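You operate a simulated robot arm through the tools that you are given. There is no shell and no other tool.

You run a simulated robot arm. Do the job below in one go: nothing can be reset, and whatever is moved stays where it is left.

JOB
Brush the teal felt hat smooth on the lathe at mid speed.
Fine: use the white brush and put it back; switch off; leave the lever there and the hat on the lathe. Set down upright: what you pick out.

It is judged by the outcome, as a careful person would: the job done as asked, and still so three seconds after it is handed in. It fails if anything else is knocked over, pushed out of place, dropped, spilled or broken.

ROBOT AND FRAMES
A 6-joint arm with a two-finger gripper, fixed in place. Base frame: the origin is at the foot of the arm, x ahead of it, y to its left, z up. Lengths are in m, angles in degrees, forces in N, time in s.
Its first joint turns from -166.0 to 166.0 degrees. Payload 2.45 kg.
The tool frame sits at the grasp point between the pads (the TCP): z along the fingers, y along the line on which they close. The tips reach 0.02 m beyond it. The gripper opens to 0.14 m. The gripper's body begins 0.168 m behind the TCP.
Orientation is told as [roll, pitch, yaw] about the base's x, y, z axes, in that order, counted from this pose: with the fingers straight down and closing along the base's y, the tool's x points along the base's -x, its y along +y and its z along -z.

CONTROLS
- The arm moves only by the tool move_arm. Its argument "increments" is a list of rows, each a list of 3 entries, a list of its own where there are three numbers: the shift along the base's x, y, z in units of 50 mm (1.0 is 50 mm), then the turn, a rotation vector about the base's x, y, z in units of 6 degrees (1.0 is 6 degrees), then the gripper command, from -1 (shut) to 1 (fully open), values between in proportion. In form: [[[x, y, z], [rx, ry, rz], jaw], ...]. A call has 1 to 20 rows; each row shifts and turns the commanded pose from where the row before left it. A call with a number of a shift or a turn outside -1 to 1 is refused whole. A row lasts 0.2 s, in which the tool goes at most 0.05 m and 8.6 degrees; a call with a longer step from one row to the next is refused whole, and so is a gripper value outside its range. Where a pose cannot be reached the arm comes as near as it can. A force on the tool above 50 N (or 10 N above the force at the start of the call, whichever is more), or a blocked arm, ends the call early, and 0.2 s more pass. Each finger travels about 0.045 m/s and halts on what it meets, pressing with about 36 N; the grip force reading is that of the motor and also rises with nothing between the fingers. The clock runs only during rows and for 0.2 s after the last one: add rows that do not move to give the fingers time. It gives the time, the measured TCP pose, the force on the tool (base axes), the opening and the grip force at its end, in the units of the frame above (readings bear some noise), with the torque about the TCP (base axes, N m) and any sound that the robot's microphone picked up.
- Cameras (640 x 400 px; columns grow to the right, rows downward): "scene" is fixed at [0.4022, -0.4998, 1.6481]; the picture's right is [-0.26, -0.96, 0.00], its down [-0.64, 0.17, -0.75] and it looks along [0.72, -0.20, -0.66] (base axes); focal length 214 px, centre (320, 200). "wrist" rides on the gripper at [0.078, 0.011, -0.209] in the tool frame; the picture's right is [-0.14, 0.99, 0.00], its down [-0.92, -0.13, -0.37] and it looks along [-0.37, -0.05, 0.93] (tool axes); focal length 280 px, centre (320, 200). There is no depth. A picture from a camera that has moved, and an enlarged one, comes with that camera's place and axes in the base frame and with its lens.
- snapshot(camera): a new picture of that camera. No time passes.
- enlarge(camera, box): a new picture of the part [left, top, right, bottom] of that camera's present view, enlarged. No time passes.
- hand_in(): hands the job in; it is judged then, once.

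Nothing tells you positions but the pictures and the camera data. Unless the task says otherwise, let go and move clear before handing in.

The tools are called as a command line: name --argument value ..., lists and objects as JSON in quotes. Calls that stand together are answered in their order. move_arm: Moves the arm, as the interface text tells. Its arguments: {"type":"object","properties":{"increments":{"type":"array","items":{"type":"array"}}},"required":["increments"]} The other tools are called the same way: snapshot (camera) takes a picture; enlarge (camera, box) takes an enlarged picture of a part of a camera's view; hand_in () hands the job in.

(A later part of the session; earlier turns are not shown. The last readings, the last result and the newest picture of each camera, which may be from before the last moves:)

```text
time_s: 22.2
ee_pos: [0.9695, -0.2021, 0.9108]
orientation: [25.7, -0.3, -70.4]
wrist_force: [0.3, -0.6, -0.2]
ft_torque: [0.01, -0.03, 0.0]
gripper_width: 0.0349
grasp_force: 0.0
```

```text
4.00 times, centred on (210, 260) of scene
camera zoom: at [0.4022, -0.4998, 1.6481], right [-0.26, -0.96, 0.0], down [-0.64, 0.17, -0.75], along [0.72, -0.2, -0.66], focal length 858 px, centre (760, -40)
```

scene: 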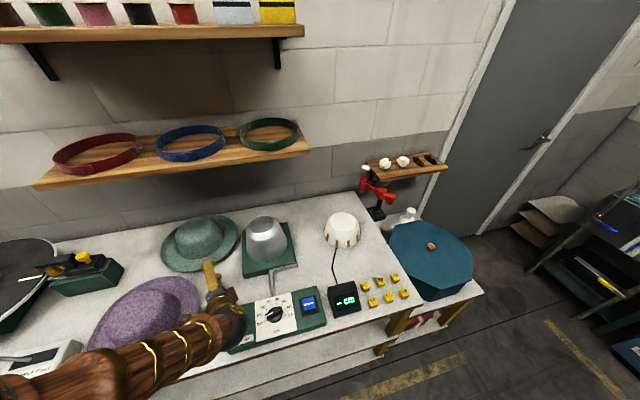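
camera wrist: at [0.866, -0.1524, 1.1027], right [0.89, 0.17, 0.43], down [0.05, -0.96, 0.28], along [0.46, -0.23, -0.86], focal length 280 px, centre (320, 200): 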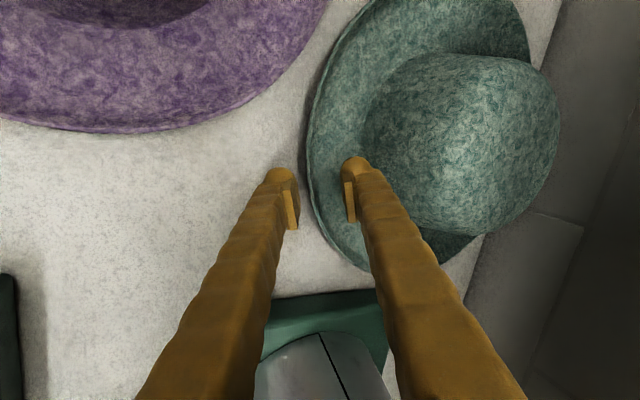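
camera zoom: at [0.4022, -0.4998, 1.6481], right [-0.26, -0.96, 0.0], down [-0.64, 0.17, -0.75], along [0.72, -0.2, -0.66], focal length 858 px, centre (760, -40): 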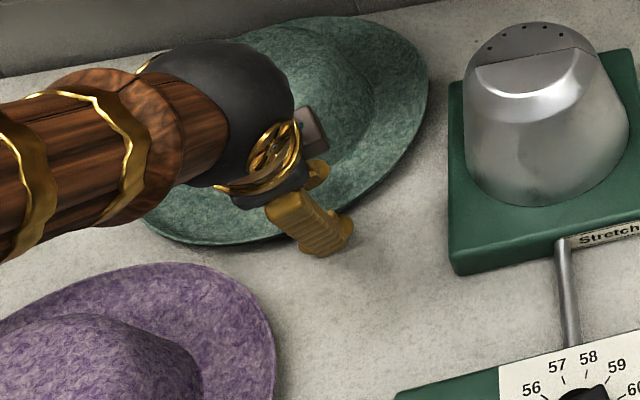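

The view is clear: the rim sits between the two fingers and nothing touches. I'll lower the fingertip until it is just above the table.

move_arm --increments '[[[0, 0, -0.15], [0, 0, 0], -0.5], [[0, 0, -0.1], [0, 0, 0], -0.5], [[0, 0, 0], [0, 0, 0], -0.5]]'

move_arm --increments '[[[0, 0, -0.04], [0, 0, 0], -0.5], [[0, 0, 0], [0, 0, 0], -0.5]]'

move_arm --increments '[[[0, 0, -0.04], [0, 0, 0], -0.5], [[0, 0, 0], [0, 0, 0], -0.5]]'

```text
time_s: 23.0
ee_pos: [0.9678, -0.1988, 0.8986]
orientation: [25.6, -0.2, -70.3]
wrist_force: [-0.4, 0.3, 0.7]
ft_torque: [-0.01, 0.03, -0.01]
gripper_width: 0.0352
grasp_force: 0.1
```

```text
time_s: 23.6
ee_pos: [0.9687, -0.1984, 0.8962]
orientation: [25.7, -0.3, -70.3]
wrist_force: [0.9, 0.0, 0.2]
ft_torque: [-0.05, -0.04, -0.01]
gripper_width: 0.0349
grasp_force: 0.1
```

```text
time_s: 24.2
ee_pos: [0.9678, -0.1995, 0.8955]
orientation: [25.8, -0.4, -70.3]
wrist_force: [0.9, 0.9, -0.2]
ft_torque: [0.02, -0.02, -0.01]
gripper_width: 0.0352
grasp_force: 0.0
```

move_arm --increments '[[[0, 0, -0.03], [0, 0, 0], -0.5], [[0, 0, 0], [0, 0, 0], -0.5]]'

move_arm --increments '[[[0, 0, -0.03], [0, 0, 0], -0.5], [[0, 0, 0], [0, 0, 0], -0.5]]'

enlarge --camera "wrist" --box '[220, 110, 420, 260]'

```text
time_s: 24.8
ee_pos: [0.9682, -0.1994, 0.8924]
orientation: [25.7, -0.4, -70.4]
wrist_force: [-0.1, -0.2, -0.3]
ft_torque: [0.01, 0.03, -0.02]
gripper_width: 0.035
grasp_force: 0.1
```

```text
time_s: 25.4
ee_pos: [0.9672, -0.1982, 0.8893]
orientation: [25.8, -0.2, -70.4]
wrist_force: [-0.4, 0.3, 1.0]
ft_torque: [-0.01, 0.04, 0.04]
gripper_width: 0.0348
grasp_force: 0.0
```

```text
2.67 times, centred on (320, 185) of wrist
camera zoom: at [0.8647, -0.1508, 1.0832], right [0.89, 0.17, 0.43], down [0.05, -0.96, 0.28], along [0.46, -0.23, -0.86], focal length 748 px, centre (320, 240)
```

zoom: 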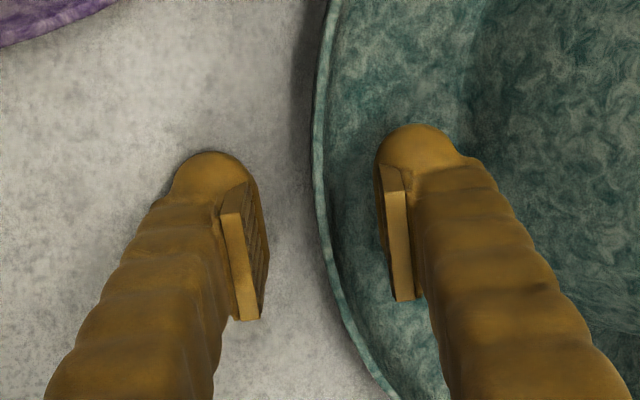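

move_arm --increments '[[[0, 0, -0.03], [0, 0, 0], -0.5], [[0, 0, 0], [0, 0, 0], -0.5]]'

move_arm --increments '[[[0, 0, -0.03], [0, 0, 0], -0.5], [[0, 0, 0], [0, 0, 0], -0.5]]'

move_arm --increments '[[[0, 0, -0.03], [0, 0, 0], -0.5], [[0, 0, 0], [0, 0, 0], -0.5]]'

```text
time_s: 26.0
ee_pos: [0.9682, -0.1973, 0.8904]
orientation: [25.8, -0.4, -70.3]
wrist_force: [-16.3, -6.2, 35.8]
ft_torque: [-0.25, 1.25, -0.02]
gripper_width: 0.0357
grasp_force: 1.1
```

```text
time_s: 26.4
ee_pos: [0.9686, -0.1999, 0.8911]
orientation: [25.9, -0.5, -70.3]
wrist_force: [-7.5, 1.7, 10.2]
ft_torque: [0.01, 0.44, -0.07]
gripper_width: 0.0359
grasp_force: 0.9
stopped in row 1: the force on the tool passed its limit at 54 N (the readings are from after the stop); the commanded pose is now the measured one
```

```text
time_s: 26.9
ee_pos: [0.9685, -0.2001, 0.8902]
orientation: [26.1, -0.5, -70.3]
wrist_force: [-18.2, -3.5, 41.2]
ft_torque: [-0.23, 1.45, 0.0]
gripper_width: 0.0355
grasp_force: 0.8
```

The fingertip touches the table at TCP z≈0.8905. I'll raise it 2 mm and then ease forward under the rim, one small step at a time.

move_arm --increments '[[[0, 0, 0.045], [0, 0, 0], -0.5], [[0, 0, 0], [0, 0, 0], -0.5]]'

```text
time_s: 27.6
ee_pos: [0.9682, -0.1992, 0.8902]
orientation: [25.8, -0.4, -70.2]
wrist_force: [-5.6, -8.5, 15.9]
ft_torque: [-0.39, 0.49, 0.13]
gripper_width: 0.0356
grasp_force: 0.7
```

move_arm --increments '[[[0, 0, 0.035], [0, 0, 0], -0.5], [[0, 0, 0], [0, 0, 0], -0.5]]'

```text
time_s: 28.1
ee_pos: [0.9685, -0.1971, 0.8911]
orientation: [25.8, -0.4, -70.3]
wrist_force: [-0.8, -0.8, -0.8]
ft_torque: [0.01, 0.01, -0.01]
gripper_width: 0.0353
grasp_force: 0.1
```

move_arm --increments '[[[0.094, 0.034, 0], [0, 0, 0], -0.5], [[0.094, 0.034, 0], [0, 0, 0], -0.5], [[0, 0, 0], [0, 0, 0], -0.5]]'

enlarge --camera "wrist" --box '[220, 110, 420, 260]'

```text
time_s: 28.9
ee_pos: [0.9782, -0.1957, 0.8939]
orientation: [25.8, -0.4, -70.2]
wrist_force: [-0.6, 0.0, -0.5]
ft_torque: [0.05, -0.03, 0.04]
gripper_width: 0.0346
grasp_force: 0.0
```

```text
2.67 times, centred on (320, 185) of wrist
camera zoom: at [0.8746, -0.147, 1.0852], right [0.88, 0.17, 0.43], down [0.05, -0.96, 0.28], along [0.46, -0.23, -0.86], focal length 748 px, centre (320, 240)
```

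zoom: 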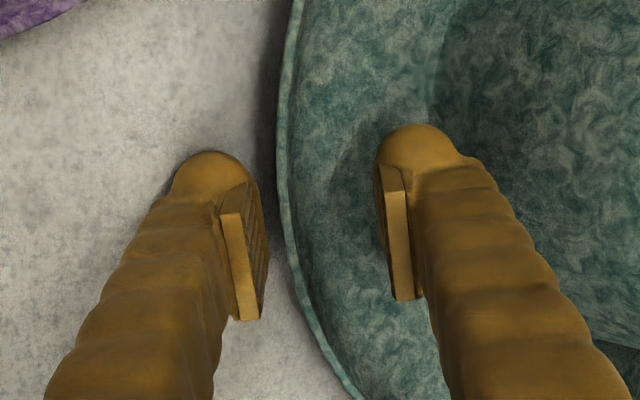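

move_arm --increments '[[[0.066, 0.024, 0], [0, 0, 0], -0.5], [[0, 0, 0], [0, 0, 0], -0.5]]'

enlarge --camera "wrist" --box '[260, 130, 360, 230]'

```text
time_s: 29.6
ee_pos: [0.982, -0.1939, 0.8932]
orientation: [25.8, -0.5, -70.4]
wrist_force: [-0.5, 1.0, -0.6]
ft_torque: [0.03, 0.03, -0.05]
gripper_width: 0.0355
grasp_force: 0.2
```

```text
4.00 times, centred on (310, 180) of wrist
camera zoom: at [0.8781, -0.1457, 1.0853], right [0.88, 0.17, 0.43], down [0.05, -0.96, 0.28], along [0.46, -0.23, -0.86], focal length 1122 px, centre (360, 280)
```

zoom: 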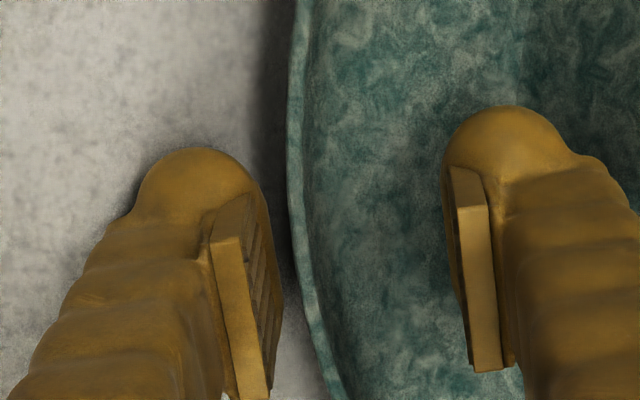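

move_arm --increments '[[[0.047, 0.017, 0], [0, 0, 0], -0.5], [[0, 0, 0], [0, 0, 0], -0.5]]'

enlarge --camera "wrist" --box '[260, 130, 360, 230]'

```text
time_s: 30.1
ee_pos: [0.9853, -0.1931, 0.8919]
orientation: [25.8, -0.3, -70.3]
wrist_force: [-0.1, 0.7, 0.5]
ft_torque: [-0.03, 0.03, 0.01]
gripper_width: 0.0352
grasp_force: 0.1
```

```text
4.00 times, centred on (310, 180) of wrist
camera zoom: at [0.8811, -0.1449, 1.0852], right [0.88, 0.17, 0.43], down [0.05, -0.96, 0.28], along [0.46, -0.23, -0.86], focal length 1122 px, centre (360, 280)
```

zoom: 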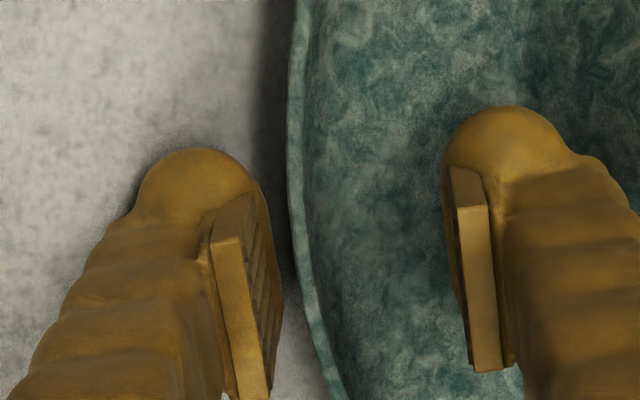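

The rim hardly shifted in the image on that last step, so something on the gripper may be nudging the hat. I'll check with wider views before going on.

snapshot --camera "wrist"

enlarge --camera "scene" --box '[160, 210, 260, 310]'

enlarge --camera "wrist" --box '[320, 110, 440, 230]'

```text
taken
camera wrist: at [0.8811, -0.1449, 1.0852], right [0.88, 0.17, 0.43], down [0.05, -0.96, 0.28], along [0.46, -0.23, -0.86], focal length 280 px, centre (320, 200)
```

wrist: 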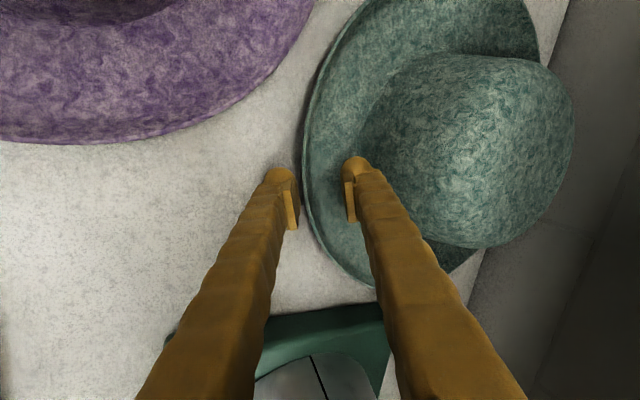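

```text
4.00 times, centred on (210, 260) of scene
camera zoom: at [0.4022, -0.4998, 1.6481], right [-0.26, -0.96, 0.0], down [-0.64, 0.17, -0.75], along [0.72, -0.2, -0.66], focal length 858 px, centre (760, -40)
```

zoom: 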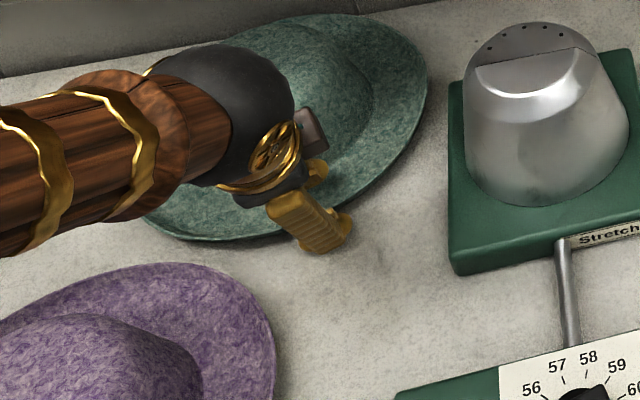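

```text
3.33 times, centred on (380, 170) of wrist
camera zoom: at [0.8811, -0.1449, 1.0852], right [0.88, 0.17, 0.43], down [0.05, -0.96, 0.28], along [0.46, -0.23, -0.86], focal length 935 px, centre (120, 300)
```

zoom: 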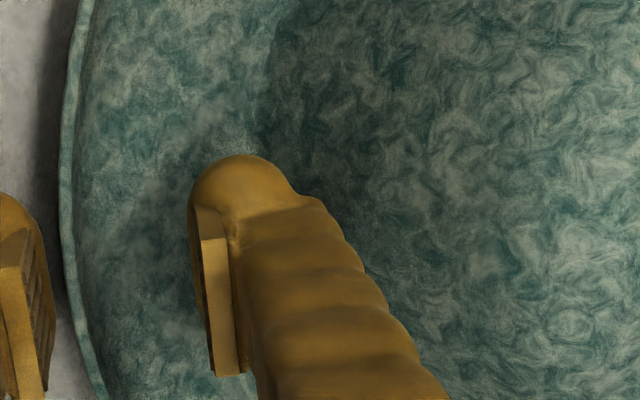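

The upper finger was pressing on the base of the crown and nudged the hat about 3 mm. I'll back off and narrow the opening to 24 mm so the upper finger stays clear of the crown.

move_arm --increments '[[[-0.094, -0.034, 0.04], [0, 0, 0], -0.5], [[-0.094, -0.034, 0], [0, 0, 0], -0.657], [[0, 0, 0], [0, 0, 0], -0.657], [[0, 0, 0], [0, 0, 0], -0.657]]'

enlarge --camera "wrist" --box '[240, 110, 400, 240]'

enlarge --camera "scene" --box '[160, 210, 260, 310]'

```text
time_s: 31.1
ee_pos: [0.9755, -0.1973, 0.8957]
orientation: [25.8, -0.4, -70.3]
wrist_force: [0.5, -0.7, 0.0]
ft_torque: [0.01, 0.01, -0.01]
gripper_width: 0.024
grasp_force: 0.0
```

```text
3.08 times, centred on (320, 175) of wrist
camera zoom: at [0.8719, -0.1489, 1.0875], right [0.88, 0.17, 0.43], down [0.05, -0.96, 0.28], along [0.46, -0.23, -0.86], focal length 863 px, centre (320, 277)
```

zoom: 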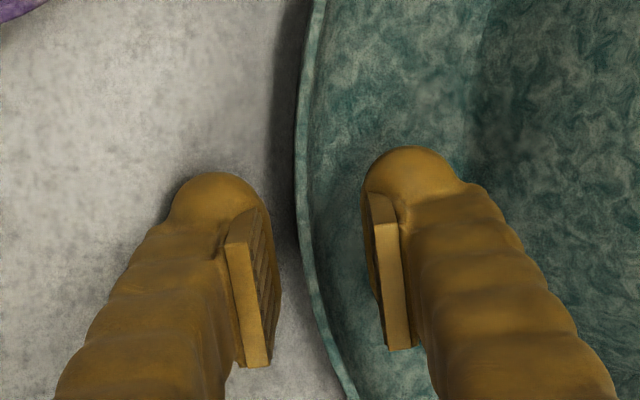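

```text
4.00 times, centred on (210, 260) of scene
camera zoom: at [0.4022, -0.4998, 1.6481], right [-0.26, -0.96, 0.0], down [-0.64, 0.17, -0.75], along [0.72, -0.2, -0.66], focal length 858 px, centre (760, -40)
```

zoom: 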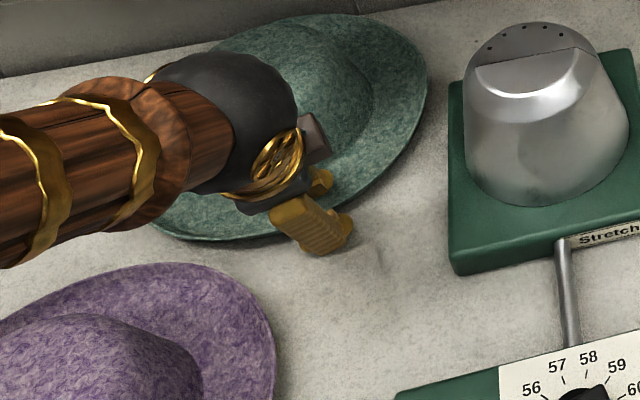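

move_arm --increments '[[[0, 0, -0.1], [0, 0, 0], -0.657], [[0, 0, 0], [0, 0, 0], -0.657]]'

```text
time_s: 31.8
ee_pos: [0.9759, -0.1973, 0.889]
orientation: [25.8, -0.4, -70.3]
wrist_force: [-0.7, -0.2, 0.0]
ft_torque: [0.02, -0.01, 0.02]
gripper_width: 0.0239
grasp_force: 0.1
```

move_arm --increments '[[[0.075, 0.027, 0], [0, 0, 0], -0.657], [[0.075, 0.027, 0], [0, 0, 0], -0.657], [[0, 0, 0], [0, 0, 0], -0.657]]'

enlarge --camera "wrist" --box '[240, 110, 400, 240]'

```text
time_s: 32.5
ee_pos: [0.9831, -0.1929, 0.8887]
orientation: [25.8, -0.4, -70.3]
wrist_force: [-0.1, 0.2, 0.2]
ft_torque: [0.0, 0.05, 0.0]
gripper_width: 0.0242
grasp_force: 0.4
```

```text
3.08 times, centred on (320, 175) of wrist
camera zoom: at [0.8796, -0.1452, 1.0812], right [0.88, 0.17, 0.43], down [0.05, -0.96, 0.28], along [0.46, -0.23, -0.86], focal length 863 px, centre (320, 277)
```

zoom: 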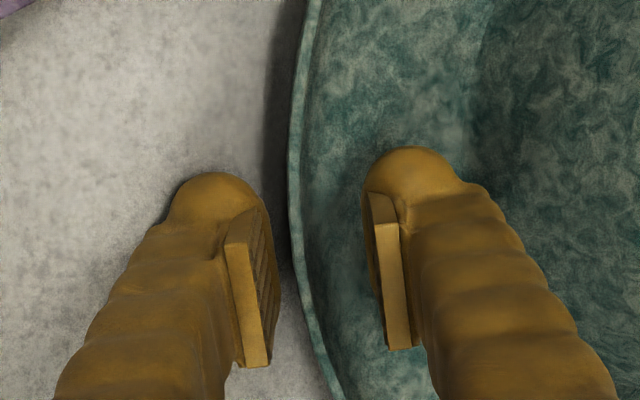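

The upper fingertip is now brushing the brim's top surface, because the brim is flatter than I assumed. I'll back off slightly, open to 28 mm, and re-approach.

move_arm --increments '[[[-0.094, -0.034, 0.06], [0, 0, 0], -0.657], [[0, 0, 0], [0, 0, 0], -0.6], [[0, 0, -0.05], [0, 0, 0], -0.6], [[0, 0, 0], [0, 0, 0], -0.6]]'

enlarge --camera "wrist" --box '[240, 110, 400, 240]'

```text
time_s: 33.5
ee_pos: [0.9778, -0.1952, 0.8893]
orientation: [25.8, -0.4, -70.3]
wrist_force: [0.0, 0.3, 0.1]
ft_torque: [-0.02, 0.0, 0.0]
gripper_width: 0.0278
grasp_force: 0.1
```

```text
3.08 times, centred on (320, 175) of wrist
camera zoom: at [0.875, -0.1464, 1.0819], right [0.88, 0.17, 0.43], down [0.05, -0.96, 0.28], along [0.46, -0.23, -0.86], focal length 863 px, centre (320, 277)
```

zoom: 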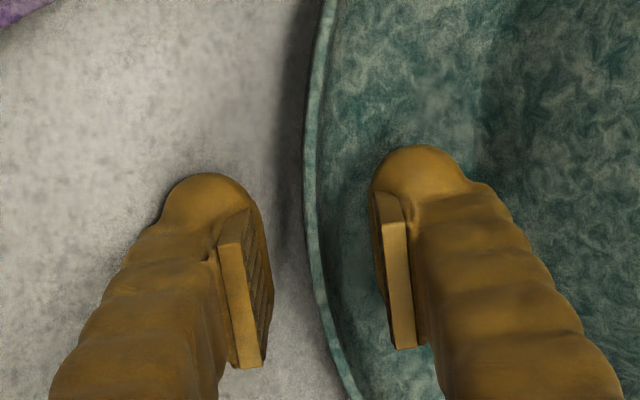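

move_arm --increments '[[[0.066, 0.024, 0], [0, 0, 0], -0.6], [[0.066, 0.024, 0], [0, 0, 0], -0.6], [[0, 0, 0], [0, 0, 0], -0.6]]'

enlarge --camera "wrist" --box '[240, 110, 400, 240]'

```text
time_s: 34.4
ee_pos: [0.9841, -0.194, 0.8903]
orientation: [25.8, -0.5, -70.3]
wrist_force: [-0.4, 1.2, -0.4]
ft_torque: [0.0, 0.0, -0.01]
gripper_width: 0.028
grasp_force: 0.1
```

```text
3.08 times, centred on (320, 175) of wrist
camera zoom: at [0.8812, -0.1448, 1.0822], right [0.88, 0.17, 0.43], down [0.05, -0.96, 0.28], along [0.46, -0.23, -0.86], focal length 863 px, centre (320, 277)
```

zoom: 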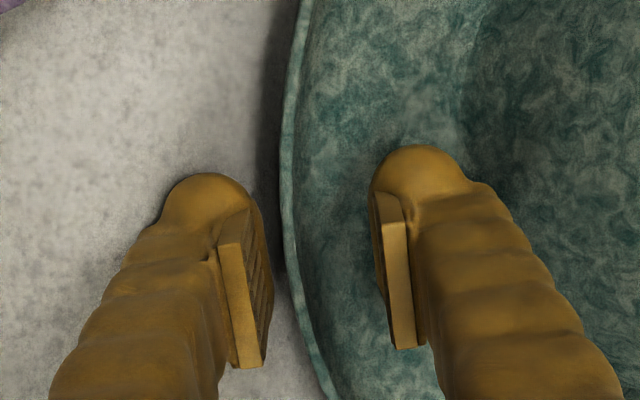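

move_arm --increments '[[[0.075, 0.027, 0], [0, 0, 0], -0.6], [[0, 0, 0], [0, 0, 0], -0.6]]'

enlarge --camera "wrist" --box '[240, 110, 400, 240]'

```text
time_s: 35.0
ee_pos: [0.988, -0.1928, 0.8894]
orientation: [25.8, -0.4, -70.3]
wrist_force: [-1.0, 0.1, -0.2]
ft_torque: [0.03, -0.01, -0.01]
gripper_width: 0.0283
grasp_force: 0.2
```

```text
3.08 times, centred on (320, 175) of wrist
camera zoom: at [0.8849, -0.1436, 1.0823], right [0.88, 0.17, 0.43], down [0.05, -0.96, 0.28], along [0.46, -0.23, -0.86], focal length 863 px, centre (320, 277)
```

zoom: 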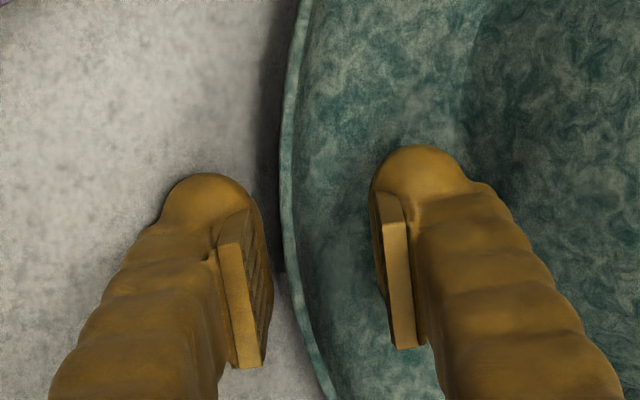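

The lower pad is touching the rim itself. At about 52° below horizontal the hook direction and the upper-finger clearance are both better. I'll back off and up, retilt to that angle with a 30 mm opening, and then look again.

move_arm --increments '[[[-0.15, -0.054, 0.1], [0, 0, 0], -0.571], [[-0.15, -0.054, 0.3], [0, 0, 0], -0.571], [[0, 0, 0], [0.337, -0.9415, 0], -0.571], [[0, 0, 0], [0.347, -0.97, 0], -0.571], [[0, 0, -0.1], [0, 0, 0], -0.571], [[0, 0, 0], [0, 0, 0], -0.571]]'

enlarge --camera "wrist" --box '[240, 110, 400, 240]'

enlarge --camera "scene" --box '[160, 210, 260, 310]'

```text
time_s: 36.4
ee_pos: [0.9726, -0.1979, 0.9057]
orientation: [38.0, -0.4, -70.4]
wrist_force: [-0.1, -0.4, 0.0]
ft_torque: [0.03, 0.03, 0.02]
gripper_width: 0.0301
grasp_force: 0.1
```

```text
3.08 times, centred on (320, 175) of wrist
camera zoom: at [0.8322, -0.1611, 1.0759], right [0.78, 0.14, 0.61], down [0.0, -0.98, 0.22], along [0.63, -0.17, -0.76], focal length 863 px, centre (320, 277)
```

zoom: 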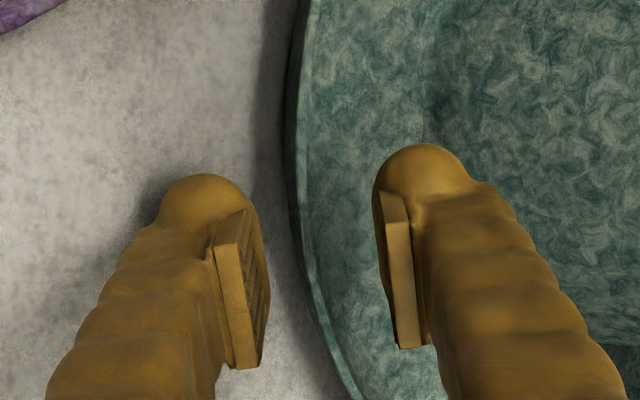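

```text
4.00 times, centred on (210, 260) of scene
camera zoom: at [0.4022, -0.4998, 1.6481], right [-0.26, -0.96, 0.0], down [-0.64, 0.17, -0.75], along [0.72, -0.2, -0.66], focal length 858 px, centre (760, -40)
```

zoom: 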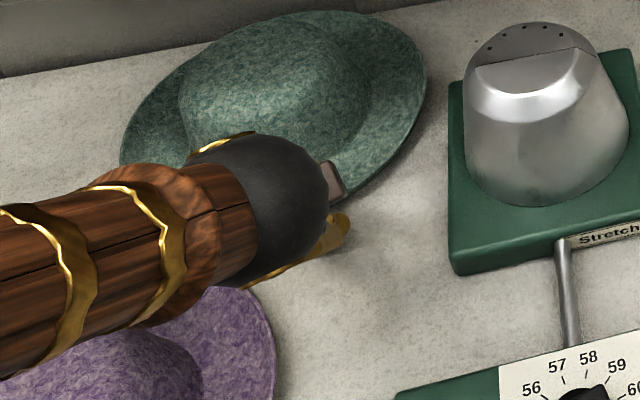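

move_arm --increments '[[[0, 0, -0.1], [0, 0, 0], -0.571], [[0, 0, -0.08], [0, 0, 0], -0.571], [[0, 0, 0], [0, 0, 0], -0.571]]'

enlarge --camera "wrist" --box '[240, 110, 400, 240]'

```text
time_s: 37.1
ee_pos: [0.9719, -0.1975, 0.8958]
orientation: [37.9, -0.4, -70.4]
wrist_force: [0.6, -0.1, 0.2]
ft_torque: [0.0, -0.03, -0.02]
gripper_width: 0.0303
grasp_force: 0.0
```

```text
3.08 times, centred on (320, 175) of wrist
camera zoom: at [0.8326, -0.1617, 1.0662], right [0.78, 0.14, 0.61], down [0.0, -0.98, 0.22], along [0.63, -0.17, -0.76], focal length 863 px, centre (320, 277)
```

zoom: 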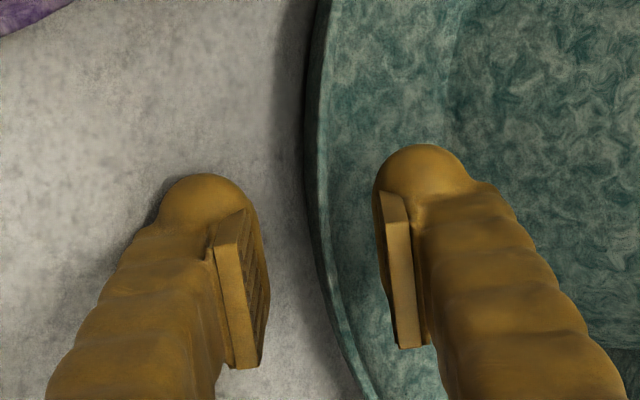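

move_arm --increments '[[[0.094, 0.034, 0], [0, 0, 0], -0.571], [[0.094, 0.034, 0], [0, 0, 0], -0.571], [[0, 0, 0], [0, 0, 0], -0.571]]'

enlarge --camera "wrist" --box '[240, 110, 400, 240]'

```text
time_s: 38.0
ee_pos: [0.982, -0.1946, 0.896]
orientation: [38.0, -0.4, -70.5]
wrist_force: [-0.2, -1.6, 0.1]
ft_torque: [-0.03, -0.01, 0.0]
gripper_width: 0.0301
grasp_force: 0.1
```

```text
3.08 times, centred on (320, 175) of wrist
camera zoom: at [0.8419, -0.1588, 1.0664], right [0.78, 0.14, 0.61], down [0.0, -0.98, 0.22], along [0.63, -0.17, -0.76], focal length 863 px, centre (320, 277)
```

zoom: 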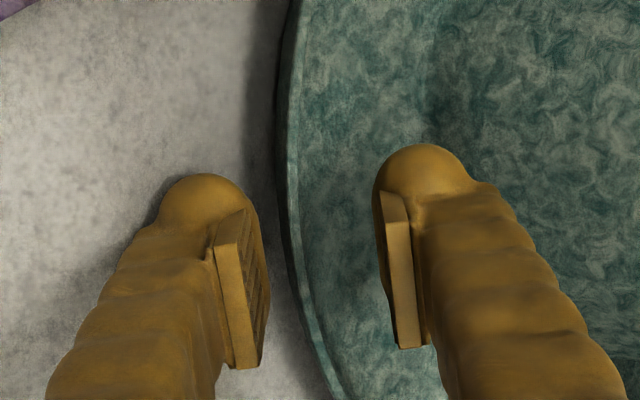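

move_arm --increments '[[[0.075, 0.027, 0], [0, 0, 0], -0.571], [[0, 0, 0], [0, 0, 0], -0.571]]'

enlarge --camera "wrist" --box '[240, 110, 400, 240]'

```text
time_s: 38.5
ee_pos: [0.9854, -0.1927, 0.8972]
orientation: [38.0, -0.4, -70.4]
wrist_force: [-0.9, 0.3, 0.6]
ft_torque: [0.0, -0.01, -0.01]
gripper_width: 0.0301
grasp_force: 0.4
```

```text
3.08 times, centred on (320, 175) of wrist
camera zoom: at [0.846, -0.1571, 1.0671], right [0.78, 0.14, 0.61], down [0.0, -0.98, 0.22], along [0.63, -0.17, -0.76], focal length 863 px, centre (320, 277)
```

zoom: 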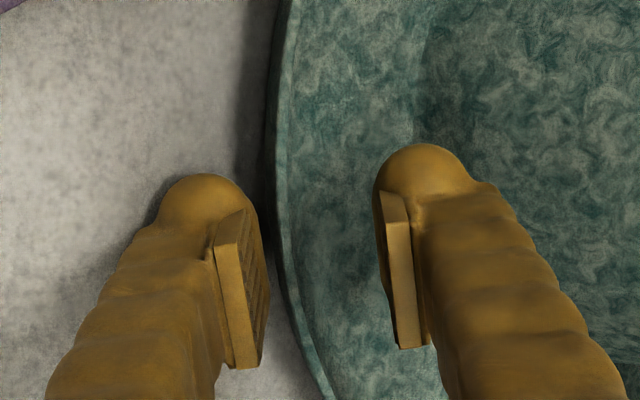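

The rim is right at the lower fingertip and the hat isn't moving. I'll lift straight up a little and see whether the rim rises with the finger.

move_arm --increments '[[[0.02, 0.007, 0.05], [0, 0, 0], -0.571], [[0.02, 0.007, 0.05], [0, 0, 0], -0.571], [[0, 0, 0.05], [0, 0, 0], -0.571], [[0, 0, 0.05], [0, 0, 0], -0.571], [[0, 0, 0], [0, 0, 0], -0.571]]'

enlarge --camera "wrist" --box '[240, 110, 400, 240]'

enlarge --camera "scene" --box '[160, 210, 260, 310]'

```text
time_s: 39.8
ee_pos: [0.9869, -0.1908, 0.9061]
orientation: [37.9, -0.5, -70.5]
wrist_force: [-0.1, -0.3, 0.3]
ft_torque: [-0.02, -0.04, -0.01]
gripper_width: 0.0302
grasp_force: 0.1
```

```text
3.08 times, centred on (320, 175) of wrist
camera zoom: at [0.8475, -0.156, 1.0762], right [0.78, 0.14, 0.61], down [0.0, -0.98, 0.22], along [0.63, -0.17, -0.76], focal length 863 px, centre (320, 277)
```

zoom: 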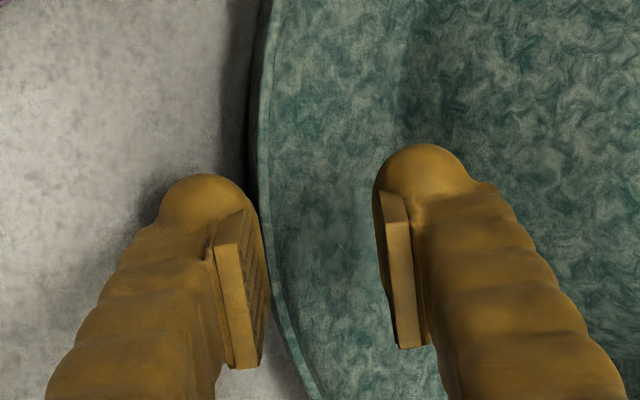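

```text
4.00 times, centred on (210, 260) of scene
camera zoom: at [0.4022, -0.4998, 1.6481], right [-0.26, -0.96, 0.0], down [-0.64, 0.17, -0.75], along [0.72, -0.2, -0.66], focal length 858 px, centre (760, -40)
```

zoom: 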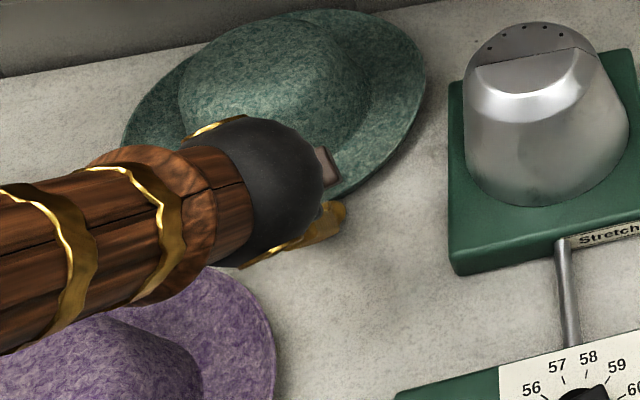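

move_arm --increments '[[[0, 0, 0.05], [0, 0, 0], -0.571], [[0, 0, 0.05], [0, 0, 0], -0.571], [[0, 0, 0.05], [0, 0, 0], -0.571], [[0, 0, 0.05], [0, 0, 0], -0.571], [[0, 0, 0], [0, 0, 0], -0.571]]'

enlarge --camera "wrist" --box '[240, 110, 400, 240]'

enlarge --camera "scene" --box '[160, 210, 260, 310]'

```text
time_s: 41.0
ee_pos: [0.9866, -0.1931, 0.9167]
orientation: [38.0, -0.5, -70.4]
wrist_force: [-0.1, -0.9, -0.6]
ft_torque: [0.03, 0.01, 0.0]
gripper_width: 0.0302
grasp_force: 0.2
```

```text
3.08 times, centred on (320, 175) of wrist
camera zoom: at [0.8473, -0.1571, 1.087], right [0.78, 0.14, 0.61], down [0.0, -0.98, 0.22], along [0.63, -0.17, -0.76], focal length 863 px, centre (320, 277)
```

zoom: 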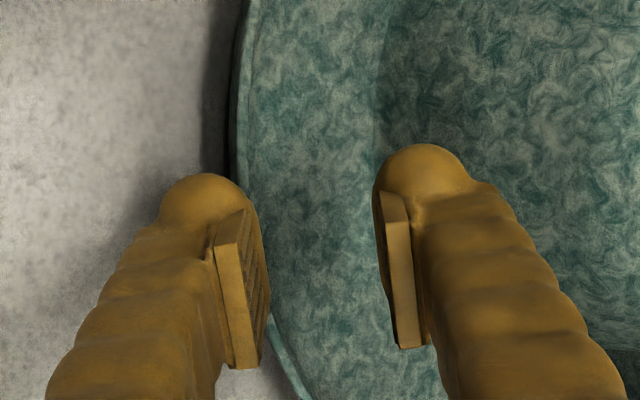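

```text
4.00 times, centred on (210, 260) of scene
camera zoom: at [0.4022, -0.4998, 1.6481], right [-0.26, -0.96, 0.0], down [-0.64, 0.17, -0.75], along [0.72, -0.2, -0.66], focal length 858 px, centre (760, -40)
```

zoom: 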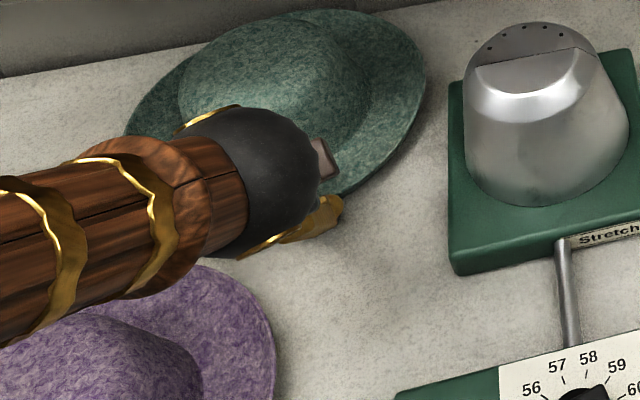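

The finger slipped past the rim without lifting it, so the gap under the brim must be smaller than I thought. I'll retreat and take a low, nearly horizontal view to measure the brim profile properly.

move_arm --increments '[[[0, 0, 0.6], [0, 0, 0], -0.571], [[-0.6, -0.25, 0.3], [0, 0, 0], -0.571], [[-0.7, -0.3, 0], [0.337, -0.9415, 0], -0.571], [[-0.7, -0.3, 0], [0.337, -0.9415, 0], -0.571], [[-0.7, -0.3, 0], [0.337, -0.9415, 0], -0.571], [[-0.7, -0.3, 0], [0.337, -0.9415, 0], -0.571], [[0, 0, 0], [0.337, -0.9415, 0], -0.571], [[0, 0, 0], [0.337, -0.9415, 0], -0.571]]'

snapshot --camera "wrist"

snapshot --camera "scene"

```text
time_s: 42.8
ee_pos: [0.8181, -0.264, 0.9628]
orientation: [74.1, -0.2, -70.6]
wrist_force: [-1.0, 0.3, -0.2]
ft_torque: [0.03, 0.01, 0.01]
gripper_width: 0.0302
grasp_force: 0.1
```

```text
taken
camera wrist: at [0.6045, -0.2551, 1.0295], right [0.3, -0.03, 0.95], down [-0.06, -1.0, -0.02], along [0.95, -0.05, -0.3], focal length 280 px, centre (320, 200)
```

wrist: 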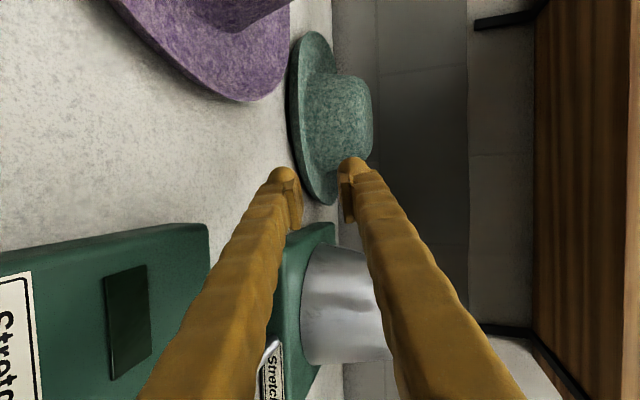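

```text
taken
```

scene: 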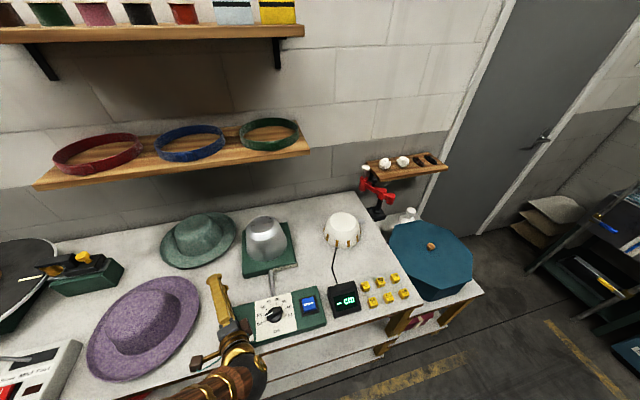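

enlarge --camera "wrist" --box '[270, 20, 390, 210]'

enlarge --camera "wrist" --box '[275, 90, 335, 190]'

enlarge --camera "scene" --box '[150, 200, 250, 280]'

```text
2.11 times, centred on (330, 115) of wrist
camera zoom: at [0.6045, -0.2551, 1.0295], right [0.3, -0.03, 0.95], down [-0.06, -1.0, -0.02], along [0.95, -0.05, -0.3], focal length 590 px, centre (299, 379)
```

zoom: 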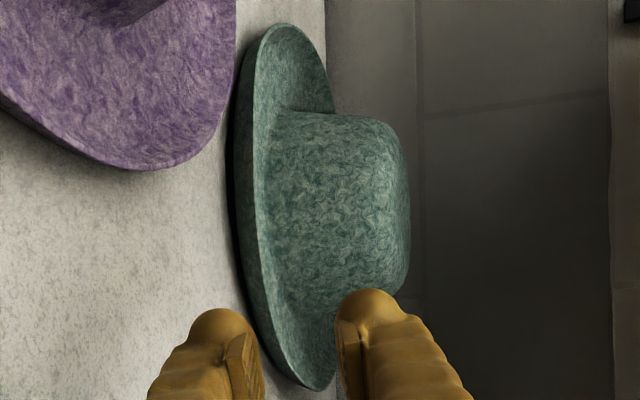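

```text
4.00 times, centred on (305, 140) of wrist
camera zoom: at [0.6045, -0.2551, 1.0295], right [0.3, -0.03, 0.95], down [-0.06, -1.0, -0.02], along [0.95, -0.05, -0.3], focal length 1122 px, centre (380, 440)
```

zoom: 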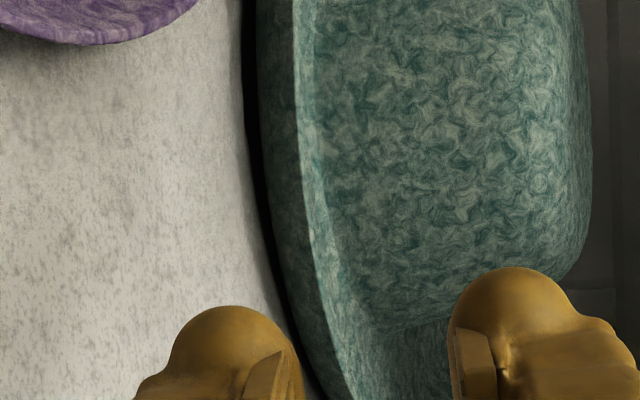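

```text
5.00 times, centred on (200, 240) of scene
camera zoom: at [0.4022, -0.4998, 1.6481], right [-0.26, -0.96, 0.0], down [-0.64, 0.17, -0.75], along [0.72, -0.2, -0.66], focal length 1072 px, centre (920, 0)
```

zoom: 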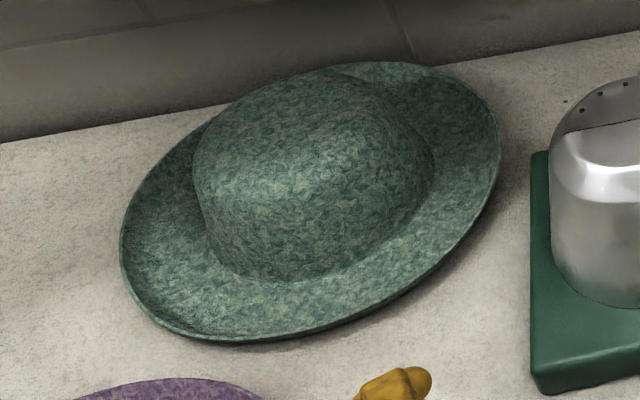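

This view changes the picture. The rim top is at z≈0.887, and the outer 15 to 20 mm of brim is a lip flaring up at about 50°, so my finger was sliding along it. I can pinch the lip directly with the tool tilted about 56° below horizontal, one finger on each side.

move_arm --increments '[[[0.37, 0.18, 0], [-0.332, 0.943, 0], -0.571], [[0.37, 0.18, 0], [-0.332, 0.943, 0], -0.571], [[0.37, 0.18, 0], [-0.332, 0.943, 0], -0.571], [[0.37, 0.18, 0], [-0.332, 0.943, 0], -0.571], [[0.37, 0.18, 0], [-0.332, 0.943, 0], -0.571], [[0.37, 0.18, 0], [-0.332, 0.943, 0], -0.571], [[0.37, 0.18, -0.2], [-0.232, 0.66, 0], -0.571], [[0, 0, 0], [0, 0, 0], -0.571]]'

snapshot --camera "wrist"

enlarge --camera "wrist" --box '[240, 110, 400, 240]'

```text
time_s: 44.5
ee_pos: [0.9461, -0.2005, 0.951]
orientation: [33.8, -0.1, -70.3]
wrist_force: [0.3, -0.6, 0.0]
ft_torque: [0.0, -0.02, -0.01]
gripper_width: 0.0301
grasp_force: 0.0
```

```text
taken
camera wrist: at [0.8188, -0.1616, 1.1314], right [0.82, 0.15, 0.55], down [0.02, -0.97, 0.24], along [0.57, -0.19, -0.8], focal length 280 px, centre (320, 200)
```

wrist: 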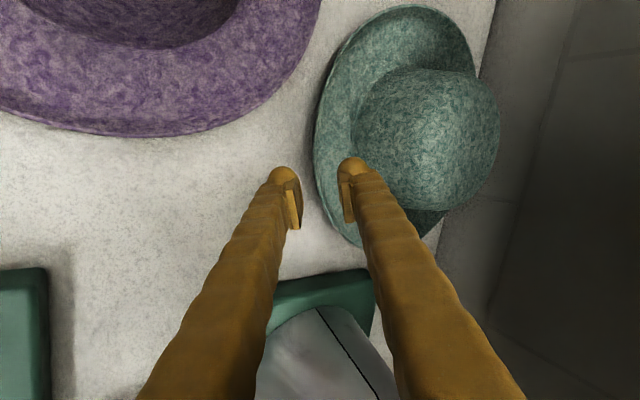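

```text
3.08 times, centred on (320, 175) of wrist
camera zoom: at [0.8188, -0.1616, 1.1314], right [0.82, 0.15, 0.55], down [0.02, -0.97, 0.24], along [0.57, -0.19, -0.8], focal length 863 px, centre (320, 277)
```

zoom: 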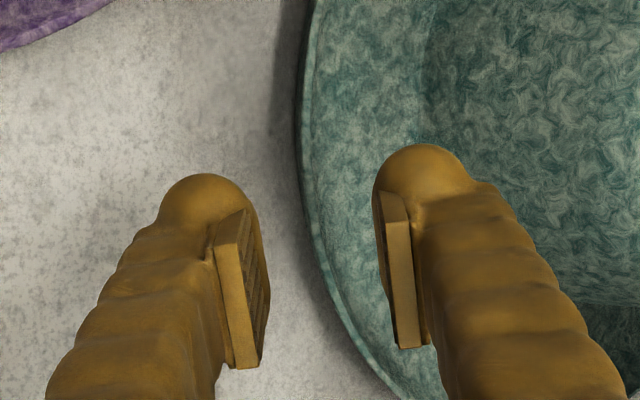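

The rim circle fits a centre of about (1.127, -0.137). I'll descend along the tool axis so the lip enters between the fingers.

move_arm --increments '[[[0.25, 0.08, -0.46], [0, 0, 0], -0.571], [[0.25, 0.08, -0.46], [0, 0, 0], -0.571], [[0, 0, 0], [0, 0, 0], -0.571]]'

enlarge --camera "wrist" --box '[240, 110, 400, 240]'

```text
time_s: 45.4
ee_pos: [0.9712, -0.1939, 0.9066]
orientation: [33.8, -0.2, -70.5]
wrist_force: [0.1, 0.4, -0.1]
ft_torque: [0.0, -0.01, 0.0]
gripper_width: 0.0299
grasp_force: 0.0
```

```text
3.08 times, centred on (320, 175) of wrist
camera zoom: at [0.844, -0.1534, 1.085], right [0.82, 0.15, 0.55], down [0.02, -0.97, 0.24], along [0.57, -0.19, -0.8], focal length 863 px, centre (320, 277)
```

zoom: 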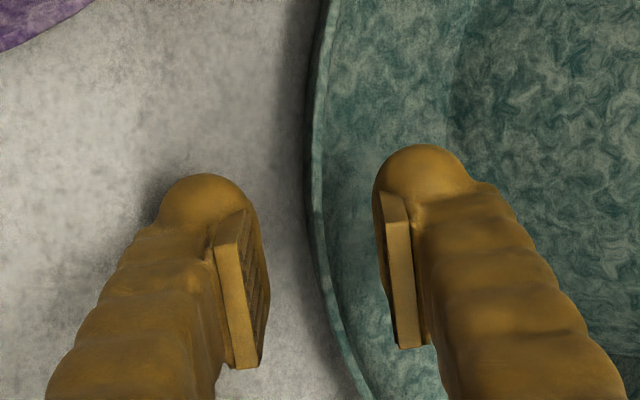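

move_arm --increments '[[[0.055, 0.02, -0.085], [0, 0, 0], -0.7], [[0.055, 0.02, -0.085], [0, 0, 0], -0.7], [[0, 0, 0], [0, 0, 0], -0.7]]'

enlarge --camera "wrist" --box '[240, 110, 400, 240]'

```text
time_s: 46.1
ee_pos: [0.9768, -0.1914, 0.8978]
orientation: [33.9, -0.2, -70.4]
wrist_force: [-0.1, -0.5, -0.8]
ft_torque: [0.01, 0.01, 0.0]
gripper_width: 0.021
grasp_force: 0.0
```

```text
3.08 times, centred on (320, 175) of wrist
camera zoom: at [0.8498, -0.1522, 1.0767], right [0.82, 0.15, 0.55], down [0.02, -0.97, 0.24], along [0.57, -0.19, -0.8], focal length 863 px, centre (320, 277)
```

zoom: 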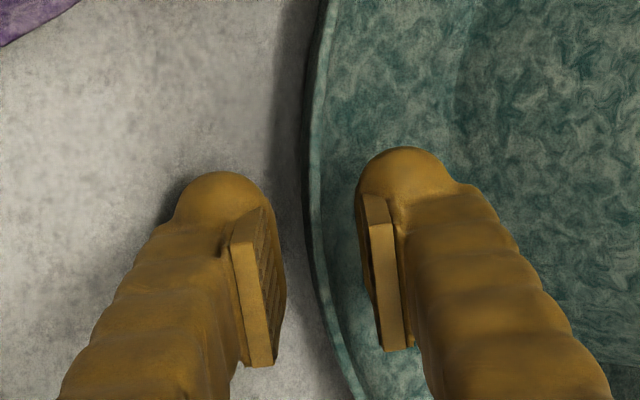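

move_arm --increments '[[[0.055, 0.02, -0.09], [0, 0, 0], -0.72], [[0, 0, -0.02], [0, 0, 0], -0.76], [[0, 0, 0], [0, 0, 0], -0.76]]'

enlarge --camera "wrist" --box '[240, 110, 400, 240]'

```text
time_s: 47.0
ee_pos: [0.9806, -0.1915, 0.8908]
orientation: [33.8, -0.2, -70.4]
wrist_force: [-0.1, 0.0, -0.7]
ft_torque: [-0.01, 0.03, 0.0]
gripper_width: 0.0168
grasp_force: 0.2
```

```text
3.08 times, centred on (320, 175) of wrist
camera zoom: at [0.8525, -0.1511, 1.0708], right [0.82, 0.15, 0.55], down [0.02, -0.97, 0.24], along [0.57, -0.19, -0.8], focal length 863 px, centre (320, 277)
```

zoom: 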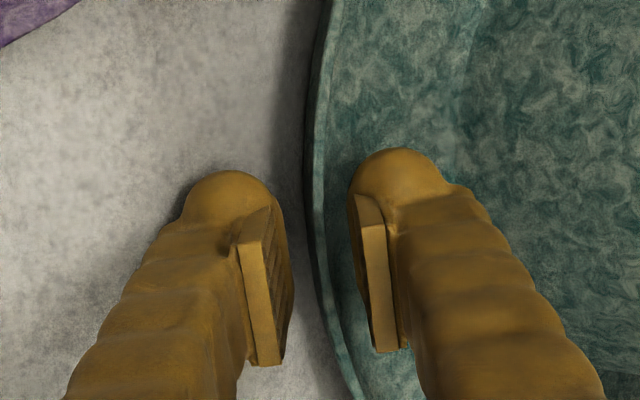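

The lip is centred between the pads with about 15 mm of overlap. Closing now.

move_arm --increments '[[[0.01, 0.004, -0.02], [0, 0, 0], -0.88], [[0, 0, 0], [0, 0, 0], -1], [[0, 0, 0], [0, 0, 0], -1], [[0, 0, 0], [0, 0, 0], -1], [[0, 0, 0], [0, 0, 0], -1]]'

enlarge --camera "wrist" --box '[240, 110, 400, 240]'

enlarge --camera "scene" --box '[150, 200, 250, 280]'

```text
time_s: 48.1
ee_pos: [0.9797, -0.1891, 0.8922]
orientation: [34.0, -0.1, -70.4]
wrist_force: [-1.3, -4.0, 26.5]
ft_torque: [-0.12, 0.08, -0.05]
gripper_width: 0.0112
grasp_force: 36.1
```

```text
3.08 times, centred on (320, 175) of wrist
camera zoom: at [0.8529, -0.1508, 1.0707], right [0.82, 0.15, 0.55], down [0.01, -0.97, 0.24], along [0.57, -0.19, -0.8], focal length 863 px, centre (320, 277)
```

zoom: 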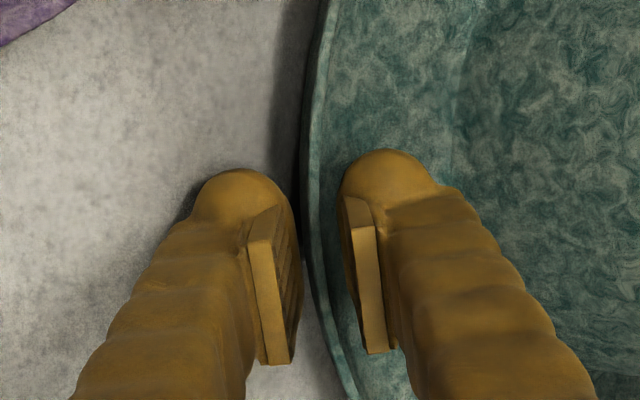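

```text
5.00 times, centred on (200, 240) of scene
camera zoom: at [0.4022, -0.4998, 1.6481], right [-0.26, -0.96, 0.0], down [-0.64, 0.17, -0.75], along [0.72, -0.2, -0.66], focal length 1072 px, centre (920, 0)
```

zoom: 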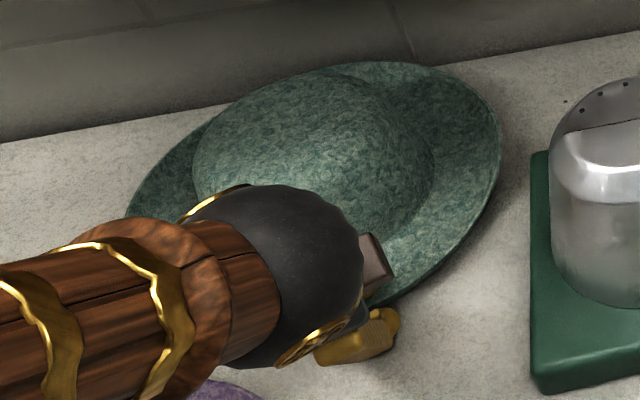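

I have something gripped: opening 11 mm at 36 N. I'll lift very gently and check that the hat follows.

move_arm --increments '[[[0, 0, 0.04], [0, 0, 0], -1], [[0, 0, 0.06], [0, 0, 0], -1], [[0, 0, 0.1], [0, 0, 0], -1], [[0, 0, 0.1], [0, 0, 0], -1], [[0, 0, 0], [0, 0, 0], -1]]'

snapshot --camera "wrist"

enlarge --camera "scene" --box '[150, 200, 250, 280]'

```text
time_s: 49.4
ee_pos: [0.9811, -0.1889, 0.9039]
orientation: [33.8, -0.2, -70.4]
wrist_force: [0.1, 0.3, -1.6]
ft_torque: [-0.05, 0.19, 0.0]
gripper_width: 0.0108
grasp_force: 35.7
```

```text
taken
camera wrist: at [0.8536, -0.1508, 1.084], right [0.82, 0.15, 0.55], down [0.02, -0.97, 0.24], along [0.57, -0.19, -0.8], focal length 280 px, centre (320, 200)
```

wrist: 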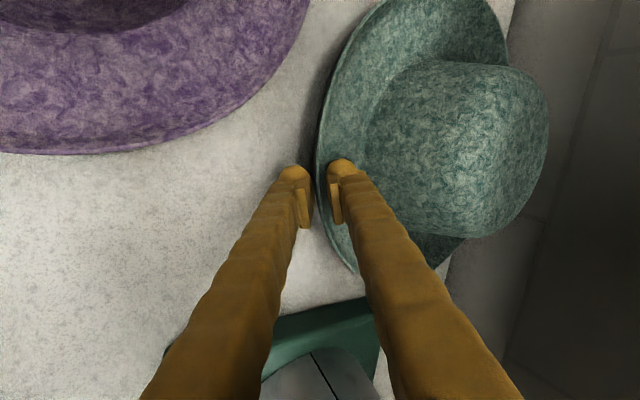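

```text
5.00 times, centred on (200, 240) of scene
camera zoom: at [0.4022, -0.4998, 1.6481], right [-0.26, -0.96, 0.0], down [-0.64, 0.17, -0.75], along [0.72, -0.2, -0.66], focal length 1072 px, centre (920, 0)
```

zoom: 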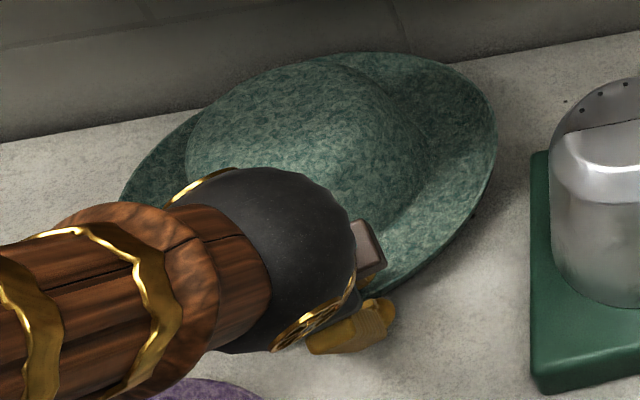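

The hat is held: the rim moves with the gripper, and the force shows about 1.6 N of weight. I'll lift it slowly while watching for slip.

move_arm --increments '[[[0, 0, 0.2], [0, 0, 0], -1], [[0, 0, 0.25], [0, 0, 0], -1], [[0, 0, 0.3], [0, 0, 0], -1], [[0, 0, 0.25], [0, 0, 0], -1], [[0, 0, 0.2], [0, 0, 0], -1], [[0, 0, 0], [0, 0, 0], -1]]'

snapshot --camera "wrist"

snapshot --camera "scene"

```text
time_s: 50.8
ee_pos: [0.9806, -0.1895, 0.9643]
orientation: [33.8, -0.3, -70.4]
wrist_force: [0.1, -0.4, -1.2]
ft_torque: [-0.09, 0.16, 0.0]
gripper_width: 0.0101
grasp_force: 35.8
```

```text
taken
camera wrist: at [0.8537, -0.1508, 1.1437], right [0.82, 0.15, 0.55], down [0.02, -0.97, 0.24], along [0.57, -0.19, -0.8], focal length 280 px, centre (320, 200)
```

wrist: 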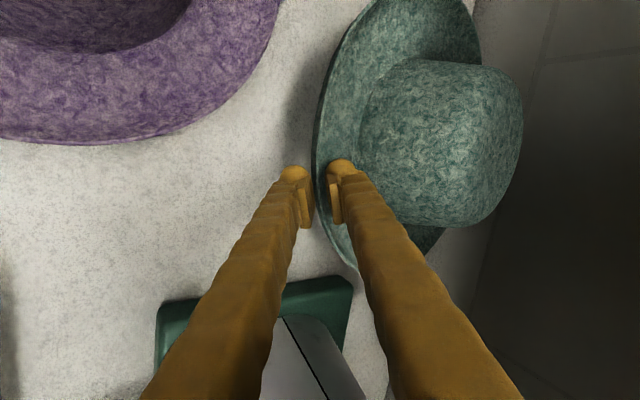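

```text
taken
```

scene: 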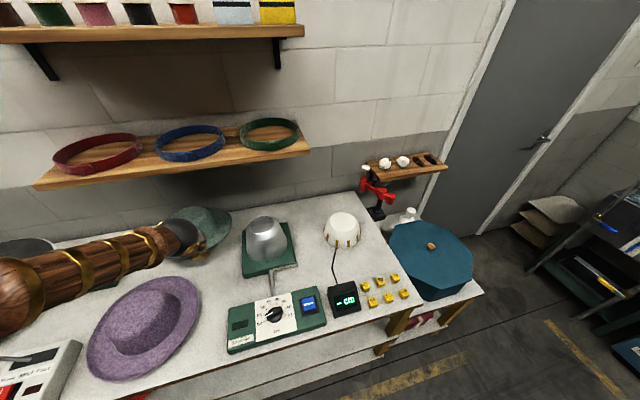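

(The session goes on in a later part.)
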